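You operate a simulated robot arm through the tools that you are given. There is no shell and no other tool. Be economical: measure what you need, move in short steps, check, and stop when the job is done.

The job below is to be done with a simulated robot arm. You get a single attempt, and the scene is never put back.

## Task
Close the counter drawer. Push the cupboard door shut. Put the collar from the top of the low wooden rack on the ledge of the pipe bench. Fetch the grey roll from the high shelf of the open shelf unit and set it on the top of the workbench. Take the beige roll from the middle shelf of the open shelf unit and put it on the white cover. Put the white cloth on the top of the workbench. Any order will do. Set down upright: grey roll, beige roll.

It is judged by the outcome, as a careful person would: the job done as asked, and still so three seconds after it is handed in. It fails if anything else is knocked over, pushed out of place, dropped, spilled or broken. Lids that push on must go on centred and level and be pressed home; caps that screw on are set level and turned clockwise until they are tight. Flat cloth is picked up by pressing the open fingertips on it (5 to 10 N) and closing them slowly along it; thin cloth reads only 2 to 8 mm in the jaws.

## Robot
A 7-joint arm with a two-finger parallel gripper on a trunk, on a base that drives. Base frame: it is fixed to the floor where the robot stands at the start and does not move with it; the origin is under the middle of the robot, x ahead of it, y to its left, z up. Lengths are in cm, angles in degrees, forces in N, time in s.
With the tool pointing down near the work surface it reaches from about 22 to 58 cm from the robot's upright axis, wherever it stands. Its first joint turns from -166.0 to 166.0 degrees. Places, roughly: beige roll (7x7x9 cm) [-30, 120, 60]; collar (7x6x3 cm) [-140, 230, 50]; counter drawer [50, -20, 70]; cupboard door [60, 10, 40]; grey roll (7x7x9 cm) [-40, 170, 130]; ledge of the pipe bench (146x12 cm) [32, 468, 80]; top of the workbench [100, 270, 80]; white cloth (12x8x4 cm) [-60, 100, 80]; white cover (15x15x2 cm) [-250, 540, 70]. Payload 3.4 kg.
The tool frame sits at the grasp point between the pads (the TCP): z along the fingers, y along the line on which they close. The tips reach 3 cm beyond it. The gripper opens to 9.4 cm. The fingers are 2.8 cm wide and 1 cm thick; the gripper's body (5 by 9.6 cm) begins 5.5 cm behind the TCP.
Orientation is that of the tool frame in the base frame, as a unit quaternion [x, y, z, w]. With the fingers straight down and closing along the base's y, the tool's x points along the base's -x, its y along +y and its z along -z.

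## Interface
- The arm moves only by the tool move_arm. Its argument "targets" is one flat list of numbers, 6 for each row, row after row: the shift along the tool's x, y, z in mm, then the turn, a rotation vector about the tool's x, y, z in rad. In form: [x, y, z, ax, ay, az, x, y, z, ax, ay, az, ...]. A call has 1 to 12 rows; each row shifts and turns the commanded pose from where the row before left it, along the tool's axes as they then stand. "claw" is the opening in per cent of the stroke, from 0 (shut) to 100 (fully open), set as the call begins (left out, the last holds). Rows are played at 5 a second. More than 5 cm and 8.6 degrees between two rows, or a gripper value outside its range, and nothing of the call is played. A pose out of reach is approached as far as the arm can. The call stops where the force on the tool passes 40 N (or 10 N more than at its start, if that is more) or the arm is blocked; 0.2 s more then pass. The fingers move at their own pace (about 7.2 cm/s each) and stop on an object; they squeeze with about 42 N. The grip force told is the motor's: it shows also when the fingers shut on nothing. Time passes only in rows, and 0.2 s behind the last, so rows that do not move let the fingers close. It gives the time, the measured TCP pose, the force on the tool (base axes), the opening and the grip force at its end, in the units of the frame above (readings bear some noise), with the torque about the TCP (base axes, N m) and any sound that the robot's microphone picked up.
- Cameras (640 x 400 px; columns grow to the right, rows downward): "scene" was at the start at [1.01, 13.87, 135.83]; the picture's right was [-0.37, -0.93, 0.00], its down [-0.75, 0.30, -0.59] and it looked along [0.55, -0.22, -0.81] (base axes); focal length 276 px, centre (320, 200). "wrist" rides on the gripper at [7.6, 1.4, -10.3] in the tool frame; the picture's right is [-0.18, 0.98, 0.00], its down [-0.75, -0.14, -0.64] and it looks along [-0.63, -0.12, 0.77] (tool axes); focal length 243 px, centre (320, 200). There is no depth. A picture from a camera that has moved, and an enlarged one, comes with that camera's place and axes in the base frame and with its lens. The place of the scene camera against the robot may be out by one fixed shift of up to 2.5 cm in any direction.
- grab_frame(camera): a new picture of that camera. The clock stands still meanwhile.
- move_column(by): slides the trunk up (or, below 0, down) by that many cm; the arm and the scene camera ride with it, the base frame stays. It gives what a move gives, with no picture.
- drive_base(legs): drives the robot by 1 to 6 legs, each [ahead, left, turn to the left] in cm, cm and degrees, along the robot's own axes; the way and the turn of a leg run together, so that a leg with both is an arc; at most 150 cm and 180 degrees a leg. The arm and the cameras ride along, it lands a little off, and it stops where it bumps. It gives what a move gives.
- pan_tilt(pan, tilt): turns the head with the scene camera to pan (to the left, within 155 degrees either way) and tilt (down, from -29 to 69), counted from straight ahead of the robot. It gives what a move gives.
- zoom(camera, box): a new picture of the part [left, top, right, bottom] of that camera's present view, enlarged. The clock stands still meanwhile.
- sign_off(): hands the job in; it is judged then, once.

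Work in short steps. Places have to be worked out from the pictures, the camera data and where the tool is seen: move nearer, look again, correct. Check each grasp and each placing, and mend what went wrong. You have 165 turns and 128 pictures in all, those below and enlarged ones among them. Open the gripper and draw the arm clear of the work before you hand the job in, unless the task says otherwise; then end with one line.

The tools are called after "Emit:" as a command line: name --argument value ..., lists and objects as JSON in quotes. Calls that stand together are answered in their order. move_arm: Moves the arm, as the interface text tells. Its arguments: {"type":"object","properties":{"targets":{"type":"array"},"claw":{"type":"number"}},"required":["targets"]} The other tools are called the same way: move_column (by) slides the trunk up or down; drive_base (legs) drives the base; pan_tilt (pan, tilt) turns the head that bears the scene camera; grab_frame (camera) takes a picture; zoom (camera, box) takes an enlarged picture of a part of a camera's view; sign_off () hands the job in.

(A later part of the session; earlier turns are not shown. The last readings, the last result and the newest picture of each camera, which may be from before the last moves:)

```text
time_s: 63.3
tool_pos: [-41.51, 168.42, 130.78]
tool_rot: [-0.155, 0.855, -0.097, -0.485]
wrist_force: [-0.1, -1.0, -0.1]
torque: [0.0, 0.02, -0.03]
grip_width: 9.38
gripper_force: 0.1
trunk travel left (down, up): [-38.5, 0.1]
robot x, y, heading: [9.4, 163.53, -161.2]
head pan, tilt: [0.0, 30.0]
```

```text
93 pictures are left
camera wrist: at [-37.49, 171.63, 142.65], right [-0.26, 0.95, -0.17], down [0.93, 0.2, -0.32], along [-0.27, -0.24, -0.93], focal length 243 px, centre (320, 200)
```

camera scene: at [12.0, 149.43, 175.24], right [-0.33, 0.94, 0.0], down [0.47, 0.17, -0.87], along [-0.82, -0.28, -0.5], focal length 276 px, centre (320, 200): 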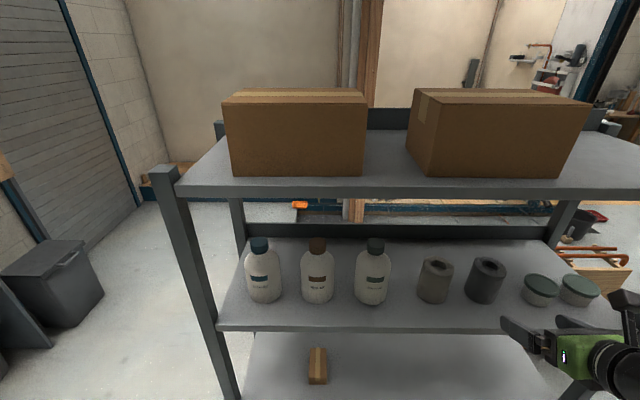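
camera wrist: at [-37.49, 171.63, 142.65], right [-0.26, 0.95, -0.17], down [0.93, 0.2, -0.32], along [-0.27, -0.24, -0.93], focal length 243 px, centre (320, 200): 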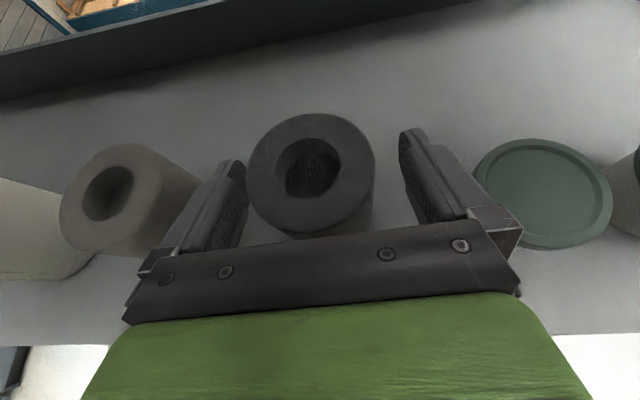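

The roll is between the fingers. I'll nudge 3 mm and close.

Emit:
move_arm --targets '[0, -3, 0, 0, 0, 0, 0, 0, 0, 0, 0, 0, 0, 0, 0, 0, 0, 0, 0, 0, 0, 0, 0, 0]' --claw 0

Emit:
move_arm --targets '[8.6, 0, -5.1, 0, 0, 0, 8.6, 0, -5.1, 0, 0, 0, 17.2, 0, -10.2, 0, 0, 0]'

Emit:
grab_frame --camera "wrist"

```text
time_s: 64.3
tool_pos: [-41.21, 168.33, 131.09]
tool_rot: [-0.155, 0.855, -0.096, -0.486]
wrist_force: [-1.6, 0.0, 1.5]
torque: [0.11, 0.07, 0.04]
grip_width: 6.67
gripper_force: 41.5
trunk travel left (down, up): [-38.5, 0.1]
robot x, y, heading: [9.55, 163.92, -160.6]
head pan, tilt: [0.0, 30.0]
```

```text
time_s: 65.1
tool_pos: [-41.38, 168.13, 134.98]
tool_rot: [-0.155, 0.855, -0.096, -0.486]
wrist_force: [-0.5, 0.9, -0.1]
torque: [0.01, -0.03, 0.02]
grip_width: 6.66
gripper_force: 42.2
trunk travel left (down, up): [-38.5, 0.1]
robot x, y, heading: [9.32, 163.77, -160.6]
head pan, tilt: [0.0, 30.0]
```

```text
92 pictures are left
camera wrist: at [-37.39, 171.31, 146.79], right [-0.26, 0.95, -0.17], down [0.93, 0.2, -0.32], along [-0.27, -0.24, -0.93], focal length 243 px, centre (320, 200)
```

wrist: 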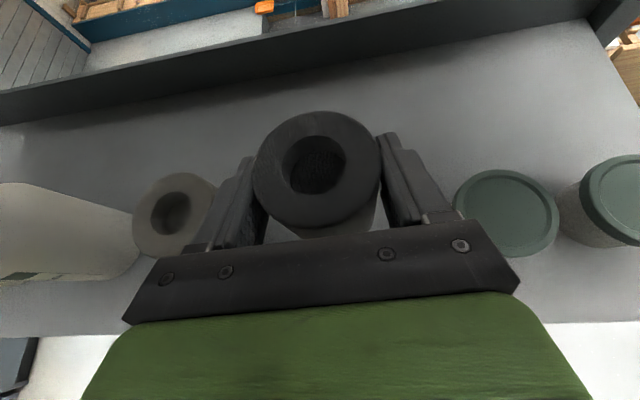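

The roll is held and lifted. I'll draw it straight out and look toward the workbench.

Emit:
move_arm --targets '[-20.4, 0, -34.4, 0, 0, 0, -20.4, 0, -34.4, 0, 0, 0, -20.4, 0, -34.4, 0, 0, 0, -20.4, 0, -34.4, 0, 0, 0]'

Emit:
drive_base --legs '[[-30, 0, 0]]'

Emit:
pan_tilt --pan -120 --tilt 30

Emit:
grab_frame --camera "scene"

```text
time_s: 66.1
tool_pos: [-26.47, 174.23, 135.45]
tool_rot: [-0.155, 0.854, -0.096, -0.487]
wrist_force: [0.8, 0.0, -0.7]
torque: [0.02, -0.01, -0.02]
grip_width: 6.66
gripper_force: 41.7
trunk travel left (down, up): [-38.5, 0.1]
robot x, y, heading: [9.64, 163.69, -160.9]
head pan, tilt: [0.0, 30.0]
```

```text
time_s: 68.2
tool_pos: [1.7, 183.92, 135.16]
tool_rot: [-0.157, 0.855, -0.098, -0.485]
wrist_force: [-0.1, -0.3, -0.3]
torque: [0.01, -0.03, -0.01]
grip_width: 6.68
gripper_force: 41.9
trunk travel left (down, up): [-38.5, 0.1]
robot x, y, heading: [38.2, 173.72, -160.5]
head pan, tilt: [0.0, 30.0]
```

```text
time_s: 70.2
tool_pos: [1.62, 184.0, 135.36]
tool_rot: [-0.157, 0.855, -0.098, -0.485]
wrist_force: [0.2, 0.0, -1.2]
torque: [0.04, 0.0, 0.0]
grip_width: 6.67
gripper_force: 42.2
trunk travel left (down, up): [-38.5, 0.1]
robot x, y, heading: [37.49, 173.76, -160.6]
head pan, tilt: [-120.0, 30.0]
```

```text
91 pictures are left
camera scene: at [50.56, 171.58, 175.27], right [0.98, -0.18, 0.0], down [-0.09, -0.49, -0.87], along [0.16, 0.85, -0.5], focal length 276 px, centre (320, 200)
```

scene: 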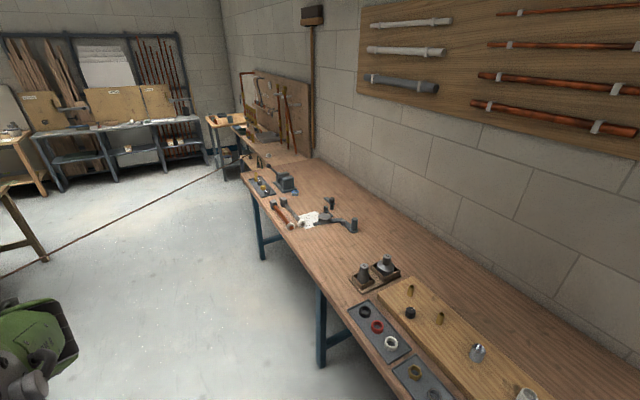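

The front of the bench between the small box (~(85, 256)) and the hammer is clear around (77, 277). I'll drive there and turn to face the bench.

Emit:
drive_base --legs '[[-21, -107, 0], [0, 0, 179]]'

Emit:
pan_tilt --pan -10 --tilt 50

Emit:
grab_frame --camera "scene"

Emit:
grab_frame --camera "wrist"

```text
time_s: 83.1
tool_pos: [58.74, 271.18, 135.19]
tool_rot: [0.856, 0.153, 0.485, -0.095]
wrist_force: [-1.0, -0.5, -1.7]
torque: [0.02, 0.05, -0.02]
grip_width: 6.65
gripper_force: 41.9
trunk travel left (down, up): [-38.5, 0.1]
robot x, y, heading: [22.76, 281.93, 18.9]
head pan, tilt: [-120.0, 30.0]
```

```text
time_s: 85.0
tool_pos: [58.96, 271.21, 135.2]
tool_rot: [0.856, 0.153, 0.485, -0.096]
wrist_force: [-0.3, 0.8, -0.7]
torque: [0.0, 0.0, 0.01]
grip_width: 6.68
gripper_force: 42.4
trunk travel left (down, up): [-38.5, 0.1]
robot x, y, heading: [22.36, 281.61, 18.8]
head pan, tilt: [-10.0, 50.0]
```

```text
90 pictures are left
camera scene: at [19.76, 296.79, 172.32], right [0.15, -0.99, 0.0], down [-0.76, -0.12, -0.64], along [0.64, 0.1, -0.77], focal length 276 px, centre (320, 200)
```

scene: 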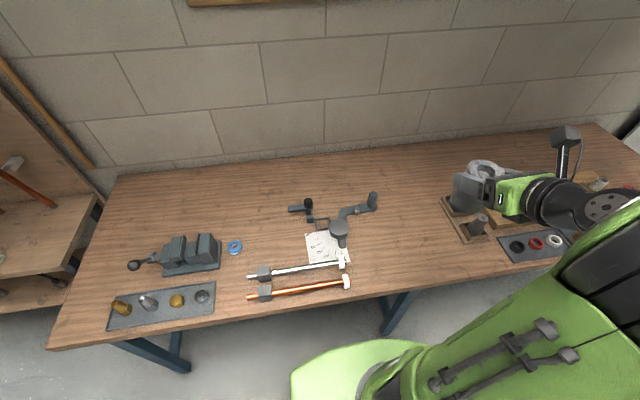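

```text
89 pictures are left
camera wrist: at [54.82, 267.84, 147.08], right [0.26, -0.95, -0.17], down [-0.93, -0.2, -0.32], along [0.27, 0.24, -0.93], focal length 243 px, centre (320, 200)
```

wrist: 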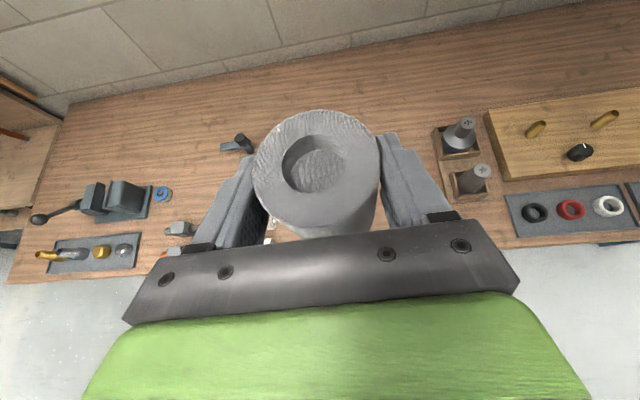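

The lit roll is clearly grey. I'll move over (79, 273) and lower the trunk 38 cm.

Emit:
move_arm --targets '[20, 11, 33, 0, 0, 0, 20, 11, 33, 0, 0, 0, 20, 11, 33, 0, 0, 0, 20, 11, 33, 0, 0, 0, 20, 11, 33, 0, 0, 0]'

Emit:
move_column --by -38

Emit:
grab_frame --camera "scene"

Emit:
grab_frame --camera "wrist"

```text
time_s: 86.2
tool_pos: [78.99, 273.03, 135.44]
tool_rot: [0.856, 0.153, 0.485, -0.096]
wrist_force: [0.9, -0.2, -0.3]
torque: [-0.04, -0.01, 0.02]
grip_width: 6.64
gripper_force: 41.8
trunk travel left (down, up): [-38.5, 0.1]
robot x, y, heading: [22.55, 282.02, 18.8]
head pan, tilt: [-10.0, 50.0]
```

```text
time_s: 89.8
tool_pos: [78.73, 273.01, 97.66]
tool_rot: [0.855, 0.153, 0.486, -0.096]
wrist_force: [0.0, 0.3, -0.5]
torque: [0.0, 0.02, 0.02]
grip_width: 6.68
gripper_force: 41.7
trunk travel left (down, up): [-0.5, 38.1]
robot x, y, heading: [22.63, 281.49, 19.0]
head pan, tilt: [-10.0, 50.0]
```

```text
88 pictures are left
camera scene: at [19.77, 296.8, 134.39], right [0.16, -0.99, 0.0], down [-0.76, -0.12, -0.64], along [0.63, 0.1, -0.77], focal length 276 px, centre (320, 200)
```

scene: 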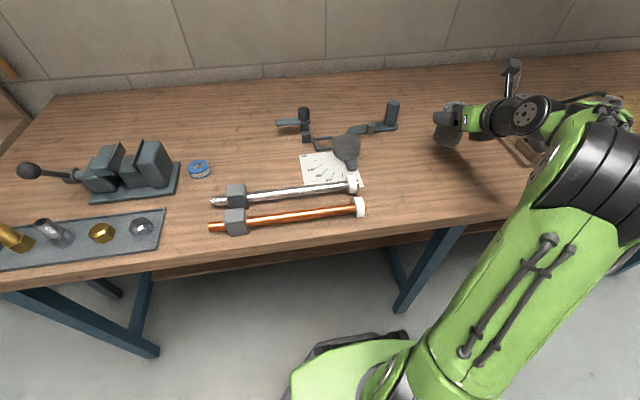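

```text
87 pictures are left
camera wrist: at [74.72, 269.62, 109.43], right [0.26, -0.95, -0.17], down [-0.93, -0.2, -0.32], along [0.27, 0.24, -0.93], focal length 243 px, centre (320, 200)
```

wrist: 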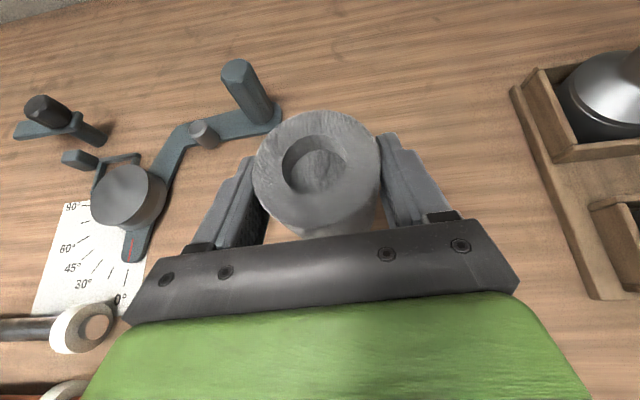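

The area is clear, so I'll lower toward the surface.

Emit:
move_arm --targets '[-17.2, 0, 10.2, 0, 0, 0, -17.2, 0, 10.2, 0, 0, 0, -17.2, 0, 10.2, 0, 0, 0, -8.6, 0, 5.1, 0, 0, 0, -8.6, 0, 5.1, 0, 0, 0]'

Emit:
move_arm --targets '[-3.4, 0, 2, 0, 0, 0, -3.4, 0, 2, 0, 0, 0, -3.4, 0, 2, 0, 0, 0, -3.4, 0, 2, 0, 0, 0, -3.4, 0, 2, 0, 0, 0, -3.4, 0, 2, 0, 0, 0]'

```text
time_s: 90.8
tool_pos: [79.11, 273.18, 92.02]
tool_rot: [0.847, 0.156, 0.5, -0.09]
wrist_force: [0.9, -0.5, 11.6]
torque: [0.02, 0.21, 0.03]
grip_width: 6.63
gripper_force: 41.2
trunk travel left (down, up): [-0.5, 38.1]
robot x, y, heading: [22.69, 281.82, 19.0]
head pan, tilt: [-10.0, 50.0]
stopped in row 5: the force on the tool passed its limit at 46 N (the readings are from after the stop); the commanded pose is now the measured one
```

```text
time_s: 91.5
tool_pos: [79.31, 273.24, 91.86]
tool_rot: [0.843, 0.158, 0.507, -0.089]
wrist_force: [0.7, -0.4, 10.4]
torque: [0.05, 0.26, 0.01]
grip_width: 6.63
gripper_force: 42.0
trunk travel left (down, up): [-0.5, 38.1]
robot x, y, heading: [22.63, 281.89, 18.9]
head pan, tilt: [-10.0, 50.0]
stopped in row 2: the force on the tool passed its limit at 43 N (the readings are from after the stop); the commanded pose is now the measured one
```

It touched down at TCP z≈92, so the bench is at about 85. I'll relieve the press slightly, restore the 2.5° pitch, and check before opening.

Emit:
move_arm --targets '[1.7, 0, -1, 0, -0.022, 0, 0, 0, 0, 0, -0.022, 0, 0, 0, 0, 0, 0, 0]'

Emit:
zoom --camera "scene" --box '[360, 70, 600, 220]'

```text
time_s: 92.2
tool_pos: [79.37, 273.37, 91.94]
tool_rot: [0.855, 0.16, 0.486, -0.086]
wrist_force: [4.7, 0.4, 8.2]
torque: [0.23, -0.6, -0.1]
grip_width: 6.65
gripper_force: 41.3
trunk travel left (down, up): [-0.5, 38.1]
robot x, y, heading: [22.71, 281.68, 18.9]
head pan, tilt: [-10.0, 50.0]
```

```text
2.67 times, centred on (480, 145) of scene
camera zoom: at [19.73, 296.81, 134.39], right [0.16, -0.99, 0.0], down [-0.76, -0.12, -0.64], along [0.64, 0.1, -0.77], focal length 736 px, centre (-107, 347)
```

zoom: 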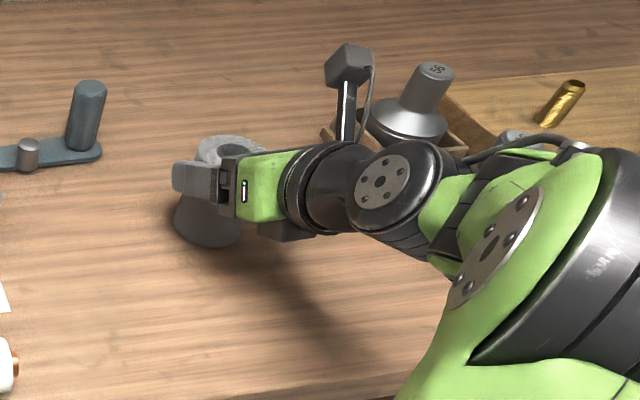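

The roll stands on the bench, so I'll open the gripper, let it settle, and check.

Emit:
move_arm --targets '[0, 0, 0, 0, 0, 0, 0, 0, 0, 0, 0, 0, 0, 0, 0, 0, 0, 0, 0, 0, 0, 0, 0, 0]' --claw 100

Emit:
grab_frame --camera "wrist"

```text
time_s: 93.2
tool_pos: [79.27, 273.37, 91.95]
tool_rot: [0.855, 0.159, 0.486, -0.086]
wrist_force: [0.0, -1.1, -0.2]
torque: [0.01, -0.02, 0.01]
grip_width: 9.39
gripper_force: 0.1
trunk travel left (down, up): [-0.5, 38.1]
robot x, y, heading: [22.49, 281.61, 18.8]
head pan, tilt: [-10.0, 50.0]
```

```text
85 pictures are left
camera wrist: at [75.15, 270.2, 103.74], right [0.26, -0.95, -0.15], down [-0.93, -0.2, -0.32], along [0.27, 0.22, -0.94], focal length 243 px, centre (320, 200)
```

wrist: 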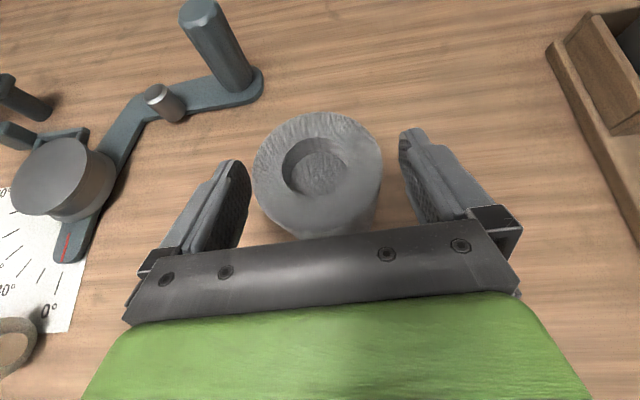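

It is standing free. I'll withdraw straight back and verify.

Emit:
move_arm --targets '[-20.4, 0, -34.4, 0, 0, 0, -20.4, 0, -34.4, 0, 0, 0, -20.4, 0, -34.4, 0, 0, 0, -20.4, 0, -34.4, 0, 0, 0, -20.4, 0, -34.4, 0, 0, 0, 30, 0, -17, 0, 0, 0, 30, 0, -17, 0, 0, 0]'

Emit:
grab_frame --camera "scene"

```text
time_s: 94.8
tool_pos: [60.76, 266.36, 98.78]
tool_rot: [0.855, 0.158, 0.486, -0.086]
wrist_force: [-1.1, 0.8, -0.4]
torque: [0.04, 0.02, 0.0]
grip_width: 9.39
gripper_force: 0.0
trunk travel left (down, up): [-0.5, 38.1]
robot x, y, heading: [22.35, 281.84, 18.9]
head pan, tilt: [-10.0, 50.0]
```

```text
84 pictures are left
camera scene: at [19.75, 296.82, 134.39], right [0.16, -0.99, 0.0], down [-0.76, -0.12, -0.64], along [0.64, 0.1, -0.77], focal length 276 px, centre (320, 200)
```

scene: 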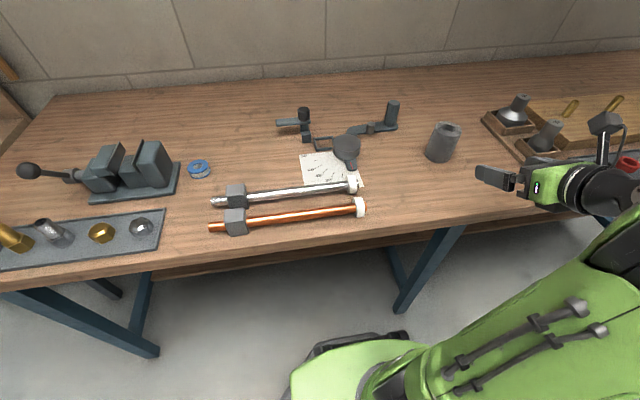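

The grey roll stands well on the bench. Next the cloth at about (−57, 95): I'll raise the trunk, turn, and go around the near end of the shelf unit.

Emit:
move_column --by 20

Emit:
drive_base --legs '[[0, 0, 89.6], [-95, 20, 0], [-94, 19.5, 0], [-18, 95, 0]]'

Emit:
pan_tilt --pan 10 --tilt 45

Emit:
grab_frame --camera "scene"

```text
time_s: 97.0
tool_pos: [60.66, 266.3, 118.79]
tool_rot: [0.856, 0.159, 0.485, -0.086]
wrist_force: [0.4, -0.2, 0.8]
torque: [0.0, -0.03, 0.02]
grip_width: 9.39
gripper_force: 0.1
trunk travel left (down, up): [-20.5, 18.1]
robot x, y, heading: [22.77, 281.72, 18.9]
head pan, tilt: [-10.0, 50.0]
```

```text
time_s: 115.0
tool_pos: [-24.27, 84.25, 118.84]
tool_rot: [0.493, 0.716, 0.283, -0.404]
wrist_force: [-1.2, -0.9, 0.2]
torque: [0.02, -0.02, -0.04]
grip_width: 9.41
gripper_force: 0.1
trunk travel left (down, up): [-20.5, 18.1]
robot x, y, heading: [-39.57, 46.34, 108.7]
head pan, tilt: [-10.0, 50.0]
```

```text
time_s: 115.8
tool_pos: [-24.21, 84.45, 118.67]
tool_rot: [0.494, 0.716, 0.284, -0.404]
wrist_force: [-0.8, -0.2, -0.4]
torque: [0.03, -0.01, 0.03]
grip_width: 9.4
gripper_force: 0.1
trunk travel left (down, up): [-20.5, 18.1]
robot x, y, heading: [-39.75, 46.59, 108.7]
head pan, tilt: [10.0, 45.0]
```

```text
83 pictures are left
camera scene: at [-55.91, 44.41, 155.05], right [0.88, 0.48, 0.0], down [0.34, -0.62, -0.71], along [-0.34, 0.62, -0.71], focal length 276 px, centre (320, 200)
```

scene: 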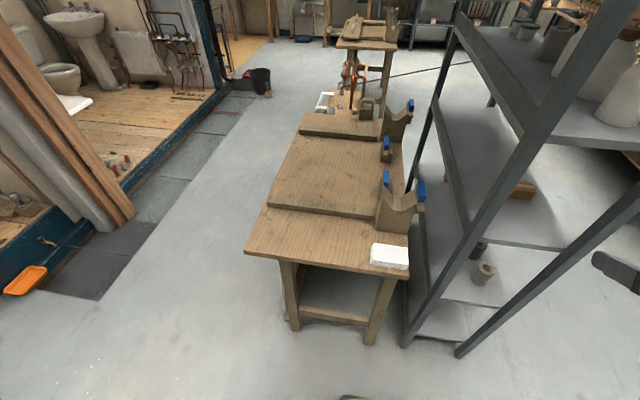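

Emit:
zoom --camera "scene" --box '[340, 215, 440, 278]'

```text
6.35 times, centred on (390, 246) of scene
camera zoom: at [-55.91, 44.41, 155.05], right [0.88, 0.48, 0.0], down [0.34, -0.62, -0.71], along [-0.34, 0.62, -0.71], focal length 1752 px, centre (-124, -95)
```

zoom: 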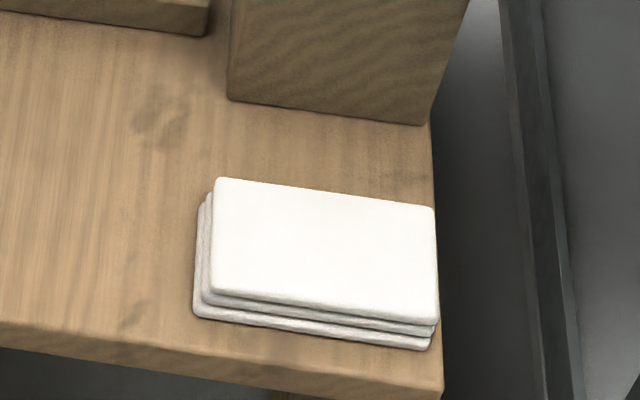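

The cloth is a folded pad about 12×8 cm, near (−60, 98), its short side facing me. I'll point the fingers down with the closing line along that short side, and move the base a bit closer.

Emit:
move_arm --targets '[0, 0, 0, 0, -0.131, 0, 0, 0, 0, 0, -0.131, 0, 0, 0, 0, 0, -0.131, 0, 0, 0, 0, 0, -0.131, 0, 0, 0, 0, 0, -0.131, 0, 0, 0, 0, 0, -0.131, 0, 0, 0, 0, 0, -0.131, 0, 0, 0, 0, 0, -0.131, 0]'

Emit:
move_arm --targets '[0, 0, 0, 0, 0, -0.143, 0, 0, 0, 0, 0, -0.143, 0, 0, 0, 0, 0, -0.143, 0, 0, 0, 0, 0, -0.143, 0, 0, 0, 0, 0, -0.143, 0, 0, 0, 0, 0, -0.143, 0, 0, 0, 0, 0, -0.143, 0, 0, 0, 0, 0, -0.143, 0, 0, 0, 0, 0, -0.143, 0, 0, 0, 0, 0, -0.143, 0, 0, 0, 0, 0, -0.143]'

Emit:
drive_base --legs '[[8, 15, 0]]'

```text
time_s: 117.6
tool_pos: [-24.24, 84.6, 118.64]
tool_rot: [0.569, 0.822, -0.002, 0.01]
wrist_force: [0.5, 1.0, -0.2]
torque: [-0.01, 0.01, 0.02]
grip_width: 9.39
gripper_force: 0.1
trunk travel left (down, up): [-20.5, 18.1]
robot x, y, heading: [-39.65, 46.37, 108.5]
head pan, tilt: [10.0, 45.0]
```

```text
time_s: 120.0
tool_pos: [-24.07, 84.26, 118.67]
tool_rot: [-0.182, 0.983, -0.007, 0.005]
wrist_force: [-0.4, 0.6, -0.1]
torque: [0.03, 0.01, -0.02]
grip_width: 9.42
gripper_force: 0.1
trunk travel left (down, up): [-20.5, 18.1]
robot x, y, heading: [-39.54, 46.76, 108.9]
head pan, tilt: [10.0, 45.0]
```

```text
time_s: 121.5
tool_pos: [-40.83, 87.18, 118.75]
tool_rot: [-0.176, 0.984, -0.008, 0.007]
wrist_force: [-0.9, 0.7, 0.5]
torque: [-0.01, -0.06, -0.01]
grip_width: 9.38
gripper_force: 0.1
trunk travel left (down, up): [-20.5, 18.1]
robot x, y, heading: [-56.35, 49.1, 108.5]
head pan, tilt: [10.0, 45.0]
```

Now I'll move above the cloth at z≈105 and look with the wrist camera.

Emit:
move_arm --targets '[28.4, 34, 27, 0, 0, 0, 28.4, 34, 27, 0, 0, 0, 28.4, 34, 27, 0, 0, 0, 28.4, 34, 27, 0, 0, 0, 28.4, 34, 27, 0, 0, 0]'

Emit:
grab_frame --camera "wrist"

Emit:
grab_frame --camera "scene"

```text
refused: row 1 steps farther than a row can; nothing moved
```

```text
81 pictures are left
camera wrist: at [-48.57, 85.87, 128.98], right [-0.17, 0.99, -0.02], down [0.75, 0.14, 0.65], along [0.64, 0.1, -0.76], focal length 243 px, centre (320, 200)
```

wrist: 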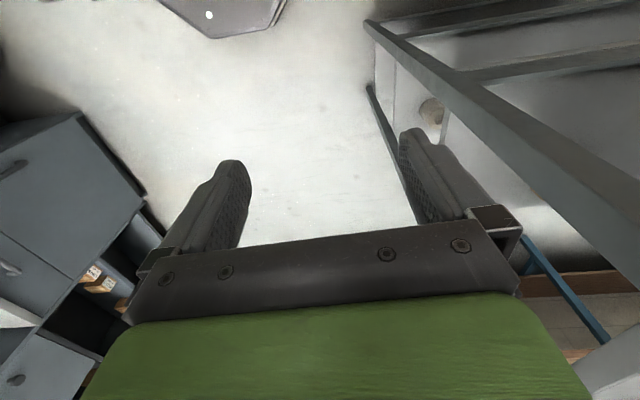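

```text
80 pictures are left
camera scene: at [-72.89, 47.39, 155.03], right [0.88, 0.48, 0.0], down [0.34, -0.62, -0.71], along [-0.34, 0.62, -0.71], focal length 276 px, centre (320, 200)
```

scene: 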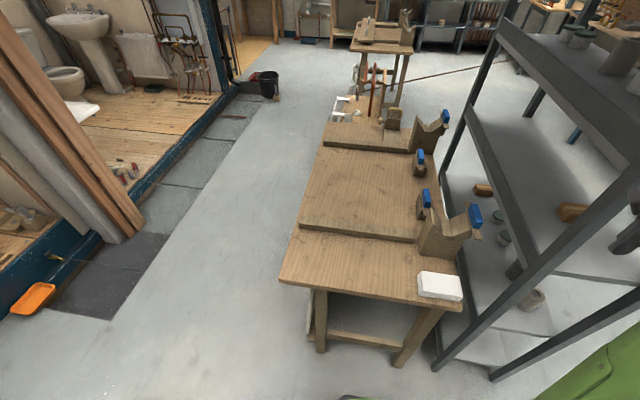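

The row was too long. Triangulation puts the cloth at about (−60.3, 101.5) with its top near z 77, so I'll move above it in smaller steps.

Emit:
move_arm --targets '[22.5, 33, 23, 0, 0, 0, 22.5, 33, 23, 0, 0, 0, 22.5, 33, 23, 0, 0, 0, 22.5, 33, 23, 0, 0, 0, 22.5, 33, 23, 0, 0, 0, 22.5, 33, 23, 0, 0, 0]'

Emit:
grab_frame --camera "wrist"

```text
time_s: 122.9
tool_pos: [-59.97, 100.76, 104.31]
tool_rot: [-0.177, 0.984, -0.007, 0.005]
wrist_force: [0.2, 0.1, 0.3]
torque: [0.01, -0.04, 0.01]
grip_width: 9.41
gripper_force: 0.0
trunk travel left (down, up): [-20.5, 18.1]
robot x, y, heading: [-56.49, 49.44, 108.7]
head pan, tilt: [10.0, 45.0]
```

```text
79 pictures are left
camera wrist: at [-67.89, 99.51, 114.56], right [-0.17, 0.99, -0.02], down [0.75, 0.14, 0.65], along [0.64, 0.1, -0.76], focal length 243 px, centre (320, 200)
```

wrist: 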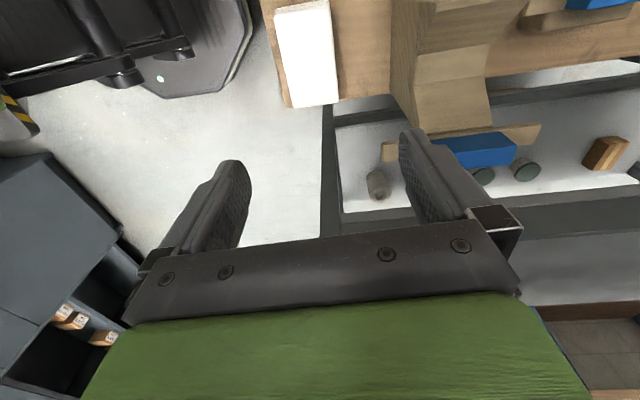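

From the wrist view the cloth is at about (−61.4, 98.4). I'll shift 2 cm back, descend 13 cm, and look again.

Emit:
move_arm --targets '[10, -9, 43, 0, 0, 0, 10, -9, 43, 0, 0, 0, 0, 0, 44, 0, 0, 0]'

Emit:
grab_frame --camera "wrist"

Emit:
zoom --camera "scene" --box '[360, 180, 520, 310]'

```text
time_s: 123.7
tool_pos: [-60.82, 98.32, 91.54]
tool_rot: [-0.178, 0.984, -0.007, 0.005]
wrist_force: [-0.7, 0.7, -1.2]
torque: [-0.03, 0.0, 0.01]
grip_width: 9.4
gripper_force: 0.2
trunk travel left (down, up): [-20.5, 18.1]
robot x, y, heading: [-56.45, 48.99, 108.3]
head pan, tilt: [10.0, 45.0]
```

```text
78 pictures are left
camera wrist: at [-68.56, 96.99, 101.74], right [-0.17, 0.99, -0.01], down [0.75, 0.14, 0.65], along [0.64, 0.1, -0.76], focal length 243 px, centre (320, 200)
```

wrist: 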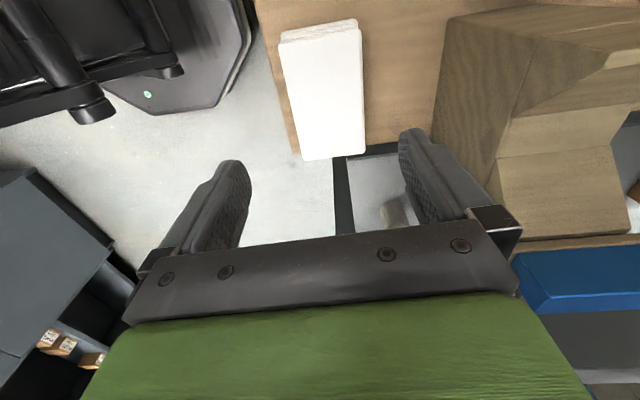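

```text
3.08 times, centred on (440, 245) of scene
camera zoom: at [-72.73, 47.5, 155.05], right [0.88, 0.48, 0.0], down [0.34, -0.62, -0.71], along [-0.34, 0.62, -0.71], focal length 849 px, centre (-49, 62)
```

zoom: 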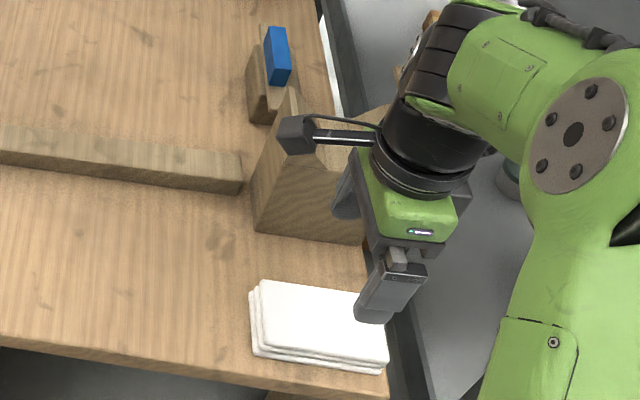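

The cloth centre is (−60.5, 98.7), aligned within 2° of the tool and 7–8 cm wide. I'll nudge 3 mm and descend 11 cm to straddle it.

Emit:
move_arm --targets '[0, 3, 30, 0, 0, 0, 0, 0, 30, 0, 0, 0, 0, 0, 20, 0, 0, 0, 0, 0, 15, 0, 0, 0, 0, 0, 10, 0, 0, 0]'

Emit:
grab_frame --camera "wrist"

Emit:
zoom --camera "scene" --box '[380, 200, 500, 320]'

```text
time_s: 124.9
tool_pos: [-61.2, 98.61, 80.91]
tool_rot: [-0.178, 0.984, -0.006, 0.005]
wrist_force: [-0.4, -0.4, 0.0]
torque: [-0.04, -0.04, 0.01]
grip_width: 9.42
gripper_force: 0.1
trunk travel left (down, up): [-20.5, 18.1]
robot x, y, heading: [-56.38, 49.15, 108.4]
head pan, tilt: [10.0, 45.0]
```

```text
76 pictures are left
camera wrist: at [-68.94, 97.23, 91.21], right [-0.17, 0.99, -0.01], down [0.75, 0.14, 0.65], along [0.64, 0.1, -0.76], focal length 243 px, centre (320, 200)
```

wrist: 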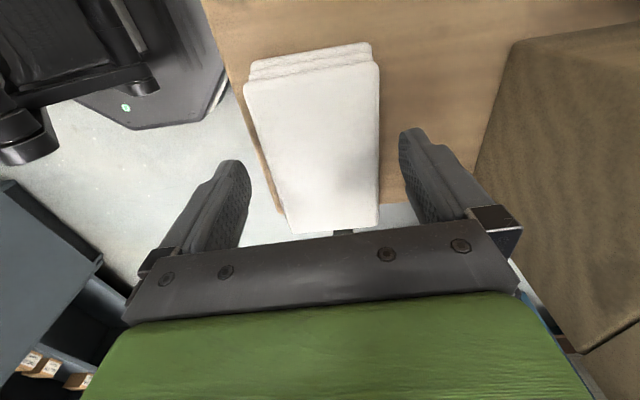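

```text
3.33 times, centred on (440, 260) of scene
camera zoom: at [-72.72, 47.39, 155.05], right [0.88, 0.48, 0.0], down [0.34, -0.62, -0.71], along [-0.34, 0.62, -0.71], focal length 920 px, centre (-80, 0)
```

zoom: 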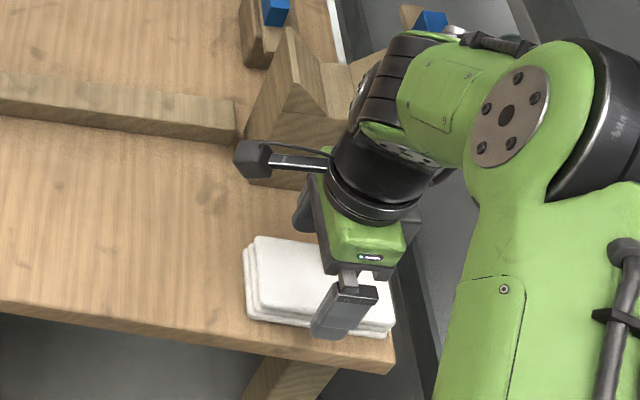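

The cloth lies between the fingers. I'll go on down in small steps until the tips near the table.

Emit:
move_arm --targets '[0, 0, 5, 0, 0, 0, 0, 0, 5, 0, 0, 0, 0, 0, 5, 0, 0, 0, 0, 0, 4, 0, 0, 0, 0, 0, 4, 0, 0, 0]'

Emit:
grab_frame --camera "wrist"

```text
time_s: 126.1
tool_pos: [-61.09, 98.39, 78.68]
tool_rot: [-0.177, 0.984, -0.007, 0.004]
wrist_force: [0.0, 0.2, -0.3]
torque: [-0.01, -0.02, 0.01]
grip_width: 9.42
gripper_force: 0.1
trunk travel left (down, up): [-20.5, 18.1]
robot x, y, heading: [-56.46, 49.44, 108.5]
head pan, tilt: [10.0, 45.0]
```

```text
74 pictures are left
camera wrist: at [-68.84, 97.13, 88.92], right [-0.17, 0.99, -0.02], down [0.75, 0.14, 0.65], along [0.64, 0.1, -0.76], focal length 243 px, centre (320, 200)
```

wrist: 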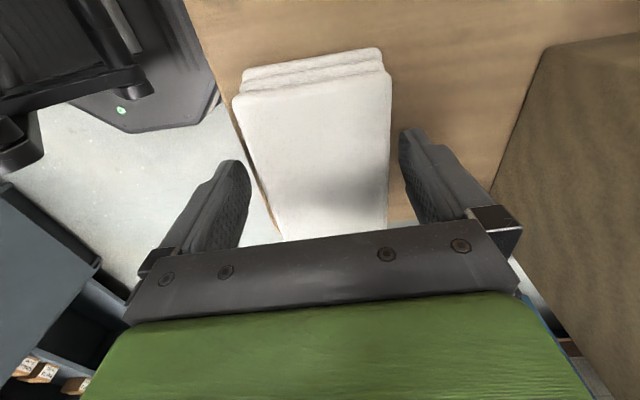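

Still clear, so I'll continue down a little more.

Emit:
move_arm --targets '[0, 0, 4, 0, 0, 0, 0, 0, 4, 0, 0, 0, 0, 0, 4, 0, 0, 0, 0, 0, 3, 0, 0, 0, 0, 0, 3, 0, 0, 0]'

Emit:
grab_frame --camera "wrist"

```text
time_s: 127.0
tool_pos: [-61.17, 98.52, 78.05]
tool_rot: [-0.178, 0.984, -0.001, 0.005]
wrist_force: [0.7, -9.9, 21.2]
torque: [0.52, 0.57, 0.23]
grip_width: 8.81
gripper_force: 0.2
trunk travel left (down, up): [-20.5, 18.1]
robot x, y, heading: [-56.2, 49.56, 108.3]
head pan, tilt: [10.0, 45.0]
stopped in row 4: the force on the tool passed its limit at 44 N (the readings are from after the stop); the commanded pose is now the measured one
```

```text
73 pictures are left
camera wrist: at [-68.88, 97.11, 88.24], right [-0.17, 0.99, 0.0], down [0.75, 0.13, 0.65], along [0.64, 0.11, -0.76], focal length 243 px, centre (320, 200)
```

wrist: 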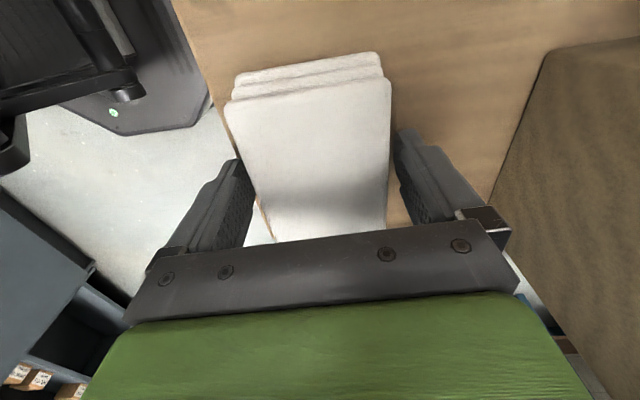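

The tips touched the table at z≈75. I'll lift 3 mm and close on the pad.

Emit:
move_arm --targets '[0, 0, -3, 0, 0, 0, 0, 0, 0, 0, 0, 0, 0, 0, 0, 0, 0, 0, 0, 0, 0, 0, 0, 0, 0, 0, 0, 0, 0, 0]' --claw 0

Emit:
grab_frame --camera "wrist"

```text
time_s: 128.2
tool_pos: [-61.06, 98.54, 78.06]
tool_rot: [-0.177, 0.984, -0.002, 0.004]
wrist_force: [-1.3, 2.8, 3.3]
torque: [0.19, 0.14, 0.0]
grip_width: 7.4
gripper_force: 42.2
trunk travel left (down, up): [-20.5, 18.1]
robot x, y, heading: [-56.08, 49.53, 108.5]
head pan, tilt: [10.0, 45.0]
```

```text
72 pictures are left
camera wrist: at [-68.87, 97.25, 88.26], right [-0.17, 0.99, 0.0], down [0.75, 0.13, 0.65], along [0.64, 0.11, -0.76], focal length 243 px, centre (320, 200)
```

wrist: 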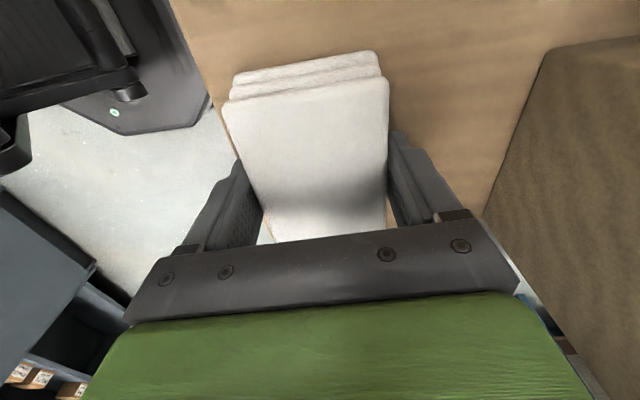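

Gripped at 7.4 cm. I'll lift and check.

Emit:
move_arm --targets '[0, 0, -10, 0, 0, 0, 0, 0, -20, 0, 0, 0, 0, 0, -40, 0, 0, 0, 0, 0, -40, 0, 0, 0, 0, 0, -40, 0, 0, 0]'

Emit:
grab_frame --camera "wrist"

Emit:
grab_frame --camera "scene"

```text
time_s: 129.4
tool_pos: [-61.43, 98.68, 93.1]
tool_rot: [-0.177, 0.984, -0.003, 0.005]
wrist_force: [-0.3, -0.3, -0.7]
torque: [-0.02, 0.0, 0.03]
grip_width: 7.38
gripper_force: 41.7
trunk travel left (down, up): [-20.5, 18.1]
robot x, y, heading: [-56.42, 49.64, 108.3]
head pan, tilt: [10.0, 45.0]
```

```text
71 pictures are left
camera wrist: at [-69.13, 97.29, 103.25], right [-0.17, 0.99, 0.0], down [0.75, 0.13, 0.65], along [0.64, 0.11, -0.76], focal length 243 px, centre (320, 200)
```

wrist: 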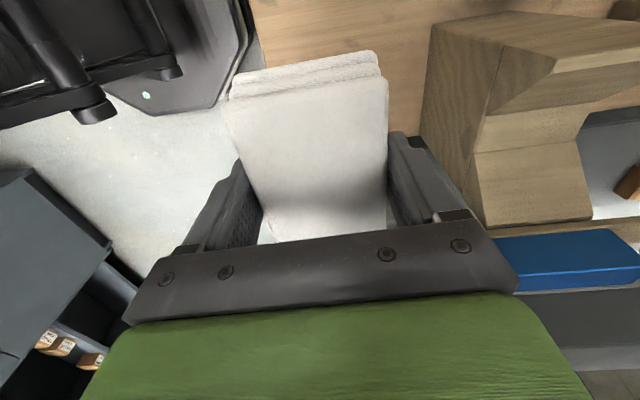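

```text
70 pictures are left
camera scene: at [-72.71, 47.3, 155.05], right [0.88, 0.48, 0.0], down [0.34, -0.62, -0.71], along [-0.34, 0.62, -0.71], focal length 276 px, centre (320, 200)
```

scene: 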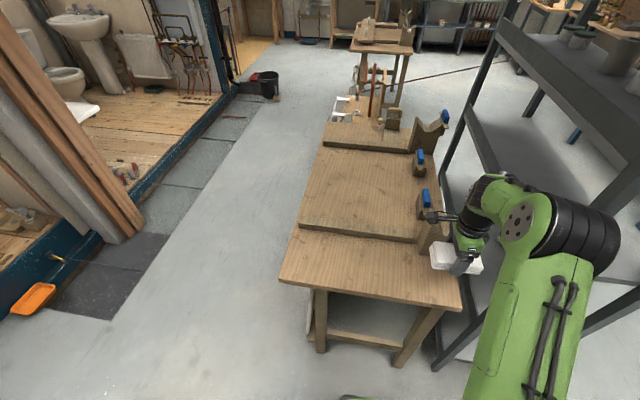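

The cloth is held. I'll raise the trunk, back off, and drive around the unit to the bench, aiming for the clear spot near (68, 281).

Emit:
move_column --by 14

Emit:
drive_base --legs '[[-28, 0, 0], [0, -107, 0], [110, -19, 0], [109, -19, 0], [0, 0, -90]]'

Emit:
pan_tilt --pan 0 --tilt 55

Emit:
grab_frame --camera "scene"

Emit:
grab_frame --camera "wrist"

```text
time_s: 131.1
tool_pos: [-61.33, 98.89, 107.14]
tool_rot: [-0.178, 0.984, -0.001, 0.005]
wrist_force: [0.1, -0.3, -0.6]
torque: [0.01, 0.01, -0.01]
grip_width: 7.36
gripper_force: 41.1
trunk travel left (down, up): [-34.5, 4.1]
robot x, y, heading: [-56.61, 49.31, 108.5]
head pan, tilt: [10.0, 45.0]
```

```text
time_s: 152.4
tool_pos: [67.03, 281.92, 107.01]
tool_rot: [0.545, 0.838, -0.005, 0.002]
wrist_force: [-0.2, -0.5, -0.6]
torque: [0.0, -0.01, 0.0]
grip_width: 7.35
gripper_force: 41.8
trunk travel left (down, up): [-34.5, 4.1]
robot x, y, heading: [18.16, 273.58, 22.1]
head pan, tilt: [10.0, 45.0]
```

```text
time_s: 153.2
tool_pos: [67.01, 281.91, 106.93]
tool_rot: [0.545, 0.838, -0.005, 0.002]
wrist_force: [0.4, 0.1, -0.8]
torque: [0.02, -0.04, -0.02]
grip_width: 7.36
gripper_force: 42.5
trunk travel left (down, up): [-34.5, 4.1]
robot x, y, heading: [18.07, 274.2, 21.6]
head pan, tilt: [0.0, 55.0]
```

```text
69 pictures are left
camera scene: at [13.57, 289.89, 167.74], right [0.37, -0.93, 0.0], down [-0.76, -0.31, -0.57], along [0.53, 0.21, -0.82], focal length 276 px, centre (320, 200)
```

scene: 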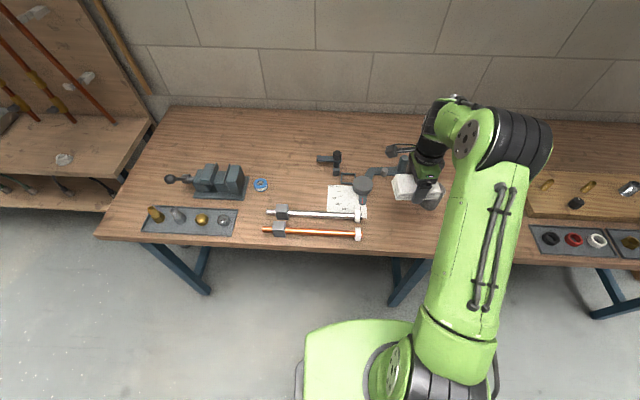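

```text
68 pictures are left
camera wrist: at [65.25, 289.41, 117.23], right [0.97, 0.23, 0.0], down [0.18, -0.74, 0.65], along [0.15, -0.63, -0.76], focal length 243 px, centre (320, 200)
```

wrist: 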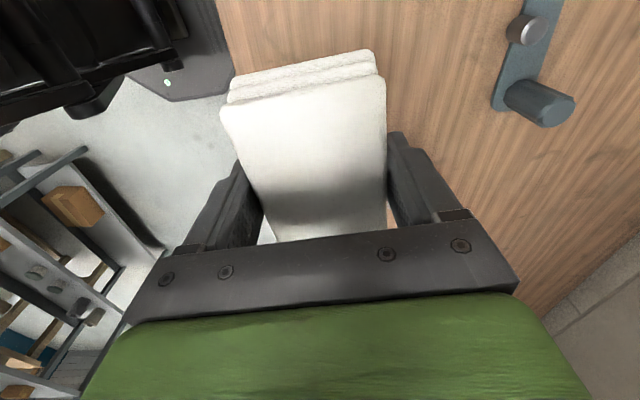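

The tool is over the chosen clear spot. I'll shift 1 cm inward, lower the trunk, then ease down to contact.

Emit:
move_arm --targets '[0, 10, 0, 0, 0, 0]'

Emit:
move_column --by -15

Emit:
move_arm --targets '[0, 0, 5, 0, 0, 0, 0, 0, 5, 0, 0, 0, 0, 0, 4, 0, 0, 0, 0, 0, 3, 0, 0, 0, 0, 0, 3, 0, 0, 0]'

Emit:
grab_frame --camera "wrist"

```text
time_s: 153.6
tool_pos: [67.94, 282.35, 106.93]
tool_rot: [0.546, 0.838, -0.005, 0.002]
wrist_force: [-0.2, 0.0, -1.0]
torque: [0.01, 0.02, -0.02]
grip_width: 7.34
gripper_force: 41.7
trunk travel left (down, up): [-34.5, 4.1]
robot x, y, heading: [18.0, 273.94, 22.0]
head pan, tilt: [0.0, 55.0]
```

```text
time_s: 155.3
tool_pos: [67.93, 282.31, 92.06]
tool_rot: [0.545, 0.839, -0.004, 0.002]
wrist_force: [-0.9, 0.1, 0.7]
torque: [-0.01, 0.0, 0.0]
grip_width: 7.34
gripper_force: 41.6
trunk travel left (down, up): [-19.5, 19.1]
robot x, y, heading: [18.04, 273.99, 22.0]
head pan, tilt: [0.0, 55.0]
```

```text
time_s: 156.5
tool_pos: [68.08, 282.42, 90.02]
tool_rot: [0.545, 0.839, -0.005, 0.002]
wrist_force: [0.1, -0.4, -0.8]
torque: [0.03, 0.0, -0.03]
grip_width: 7.33
gripper_force: 42.2
trunk travel left (down, up): [-19.5, 19.1]
robot x, y, heading: [18.08, 273.64, 21.8]
head pan, tilt: [0.0, 55.0]
```

```text
67 pictures are left
camera wrist: at [66.19, 289.92, 100.22], right [0.97, 0.23, 0.0], down [0.18, -0.74, 0.65], along [0.15, -0.63, -0.76], focal length 243 px, centre (320, 200)
```

wrist: 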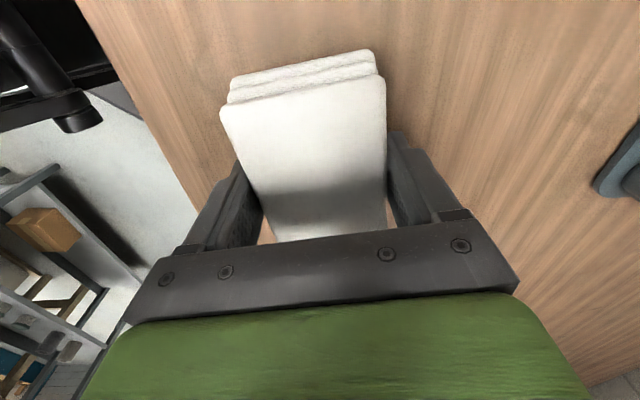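

No contact yet, so I'll continue in 3 mm steps.

Emit:
move_arm --targets '[0, 0, 3, 0, 0, 0, 0, 0, 3, 0, 0, 0, 0, 0, 3, 0, 0, 0, 0, 0, 3, 0, 0, 0]'

```text
time_s: 157.5
tool_pos: [68.06, 282.21, 88.79]
tool_rot: [0.545, 0.838, -0.005, 0.002]
wrist_force: [0.9, 0.1, -0.5]
torque: [0.0, 0.0, -0.01]
grip_width: 7.33
gripper_force: 42.3
trunk travel left (down, up): [-19.5, 19.1]
robot x, y, heading: [17.62, 274.09, 21.8]
head pan, tilt: [0.0, 55.0]
```

Emit:
move_arm --targets '[0, 0, 2, 0, 0, 0, 0, 0, 2, 0, 0, 0, 0, 0, 2, 0, 0, 0, 0, 0, 2, 0, 0, 0, 0, 0, 2, 0, 0, 0, 0, 0, 2, 0, 0, 0]'

```text
time_s: 158.9
tool_pos: [67.9, 282.32, 88.08]
tool_rot: [0.544, 0.839, -0.002, 0.006]
wrist_force: [2.5, -1.5, 37.5]
torque: [-0.14, 1.56, 0.44]
grip_width: 7.35
gripper_force: 42.0
trunk travel left (down, up): [-19.5, 19.1]
robot x, y, heading: [18.23, 273.86, 21.9]
head pan, tilt: [0.0, 55.0]
```

Contact at 88 (bench 85). I'll ease up 1 mm, open, and lift off.

Emit:
move_arm --targets '[0, 0, -1.5, 0, 0, 0, 0, 0, 0, 0, 0, 0, 0, 0, 0, 0, 0, 0, 0, 0, 0, 0, 0, 0]' --claw 100

Emit:
move_arm --targets '[0, 0, -20, 0, 0, 0, 0, 0, -40, 0, 0, 0, 0, 0, -40, 0, 0, 0, 0, 0, -40, 0, 0, 0]'

Emit:
grab_frame --camera "wrist"

Emit:
grab_frame --camera "scene"

```text
time_s: 159.9
tool_pos: [68.13, 282.47, 88.04]
tool_rot: [0.546, 0.838, -0.001, 0.006]
wrist_force: [23.3, 5.5, 31.1]
torque: [-0.03, 0.73, -0.11]
grip_width: 8.03
gripper_force: 0.0
trunk travel left (down, up): [-19.5, 19.1]
robot x, y, heading: [18.06, 274.0, 21.9]
head pan, tilt: [0.0, 55.0]
```

```text
time_s: 160.9
tool_pos: [67.82, 282.36, 101.65]
tool_rot: [0.545, 0.839, -0.005, 0.002]
wrist_force: [-0.2, 0.1, 0.7]
torque: [-0.04, -0.04, -0.03]
grip_width: 9.4
gripper_force: 0.0
trunk travel left (down, up): [-19.5, 19.1]
robot x, y, heading: [18.46, 274.01, 22.0]
head pan, tilt: [0.0, 55.0]
```

```text
66 pictures are left
camera wrist: at [65.97, 289.86, 111.8], right [0.97, 0.23, 0.0], down [0.18, -0.74, 0.65], along [0.15, -0.63, -0.76], focal length 243 px, centre (320, 200)
```

wrist: 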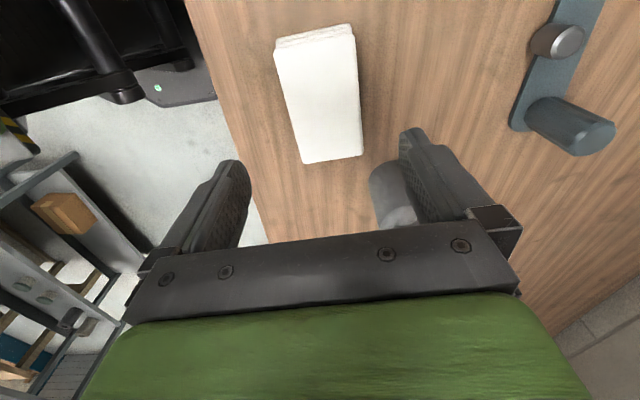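

```text
65 pictures are left
camera scene: at [13.49, 289.88, 152.72], right [0.37, -0.93, 0.0], down [-0.76, -0.31, -0.57], along [0.53, 0.21, -0.82], focal length 276 px, centre (320, 200)
```

scene: 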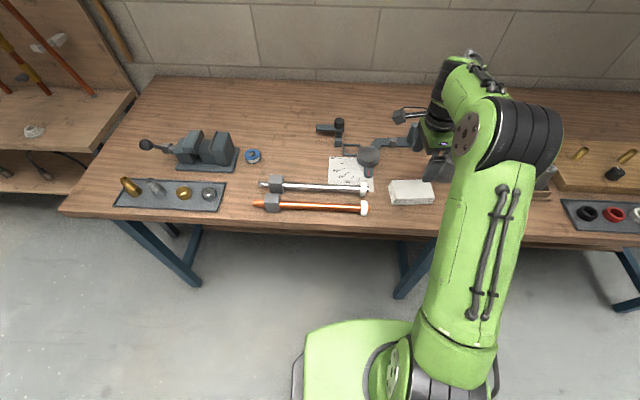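

The cloth lies well on the bench. Next the collar near (−140, 230, 50): I'll look that way first.

Emit:
pan_tilt --pan 155 --tilt 30

Emit:
grab_frame --camera "scene"

```text
time_s: 163.3
tool_pos: [67.73, 282.34, 101.51]
tool_rot: [0.544, 0.839, -0.005, 0.002]
wrist_force: [0.3, -0.4, 0.2]
torque: [0.01, 0.0, -0.01]
grip_width: 9.4
gripper_force: 0.1
trunk travel left (down, up): [-19.5, 19.1]
robot x, y, heading: [18.08, 274.02, 21.9]
head pan, tilt: [154.7, 30.0]
```

```text
64 pictures are left
camera scene: at [-2.15, 287.72, 156.33], right [0.06, 1.0, 0.0], down [0.5, -0.03, -0.87], along [-0.86, 0.05, -0.5], focal length 276 px, centre (320, 200)
```

scene: 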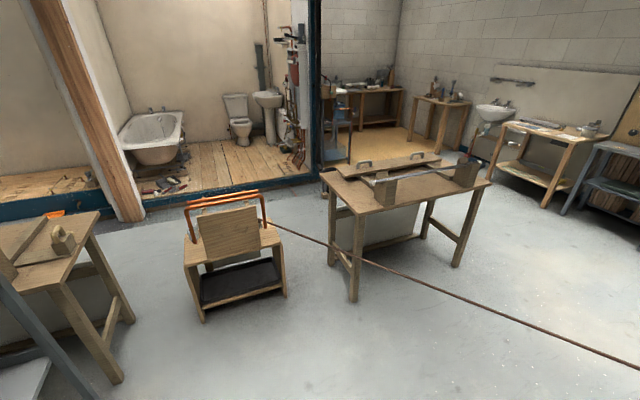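

A line (rope or pipe) seems strung from the rack toward the right, possibly above the floor. I'll zoom in to understand it.

Emit:
zoom --camera "scene" --box '[160, 170, 400, 320]'

Emit:
pan_tilt --pan 85 --tilt 20

Emit:
grab_frame --camera "scene"

```text
2.67 times, centred on (280, 245) of scene
camera zoom: at [-2.15, 287.72, 156.33], right [0.06, 1.0, 0.0], down [0.5, -0.03, -0.87], along [-0.86, 0.05, -0.5], focal length 736 px, centre (427, 80)
```

zoom: 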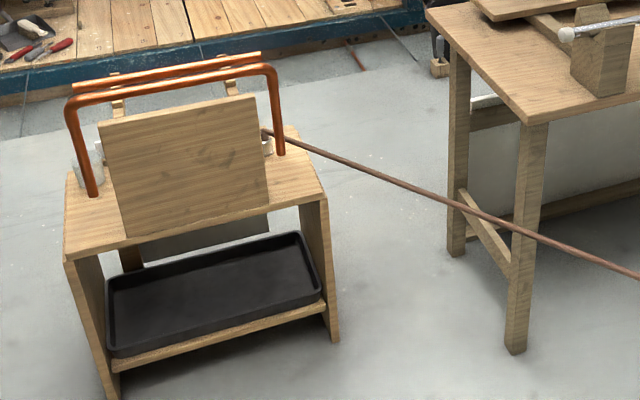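

```text
time_s: 164.7
tool_pos: [67.8, 282.34, 101.56]
tool_rot: [0.545, 0.839, -0.005, 0.002]
wrist_force: [0.1, -0.2, 0.1]
torque: [0.02, 0.04, 0.01]
grip_width: 9.38
gripper_force: 0.0
trunk travel left (down, up): [-19.5, 19.1]
robot x, y, heading: [18.11, 274.25, 21.9]
head pan, tilt: [85.0, 20.0]
```

```text
62 pictures are left
camera scene: at [4.15, 296.09, 157.93], right [0.96, 0.29, 0.0], down [0.1, -0.33, -0.94], along [-0.27, 0.9, -0.34], focal length 276 px, centre (320, 200)
```

scene: 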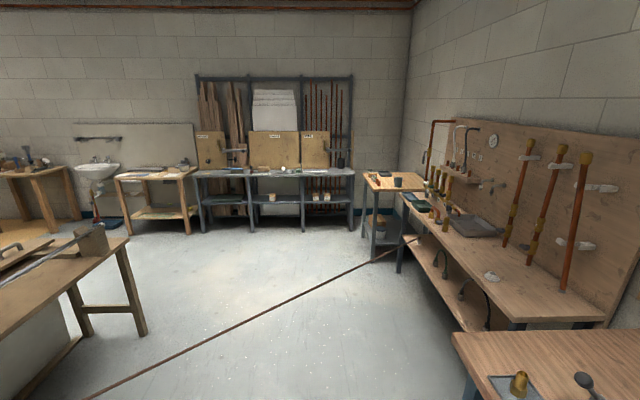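

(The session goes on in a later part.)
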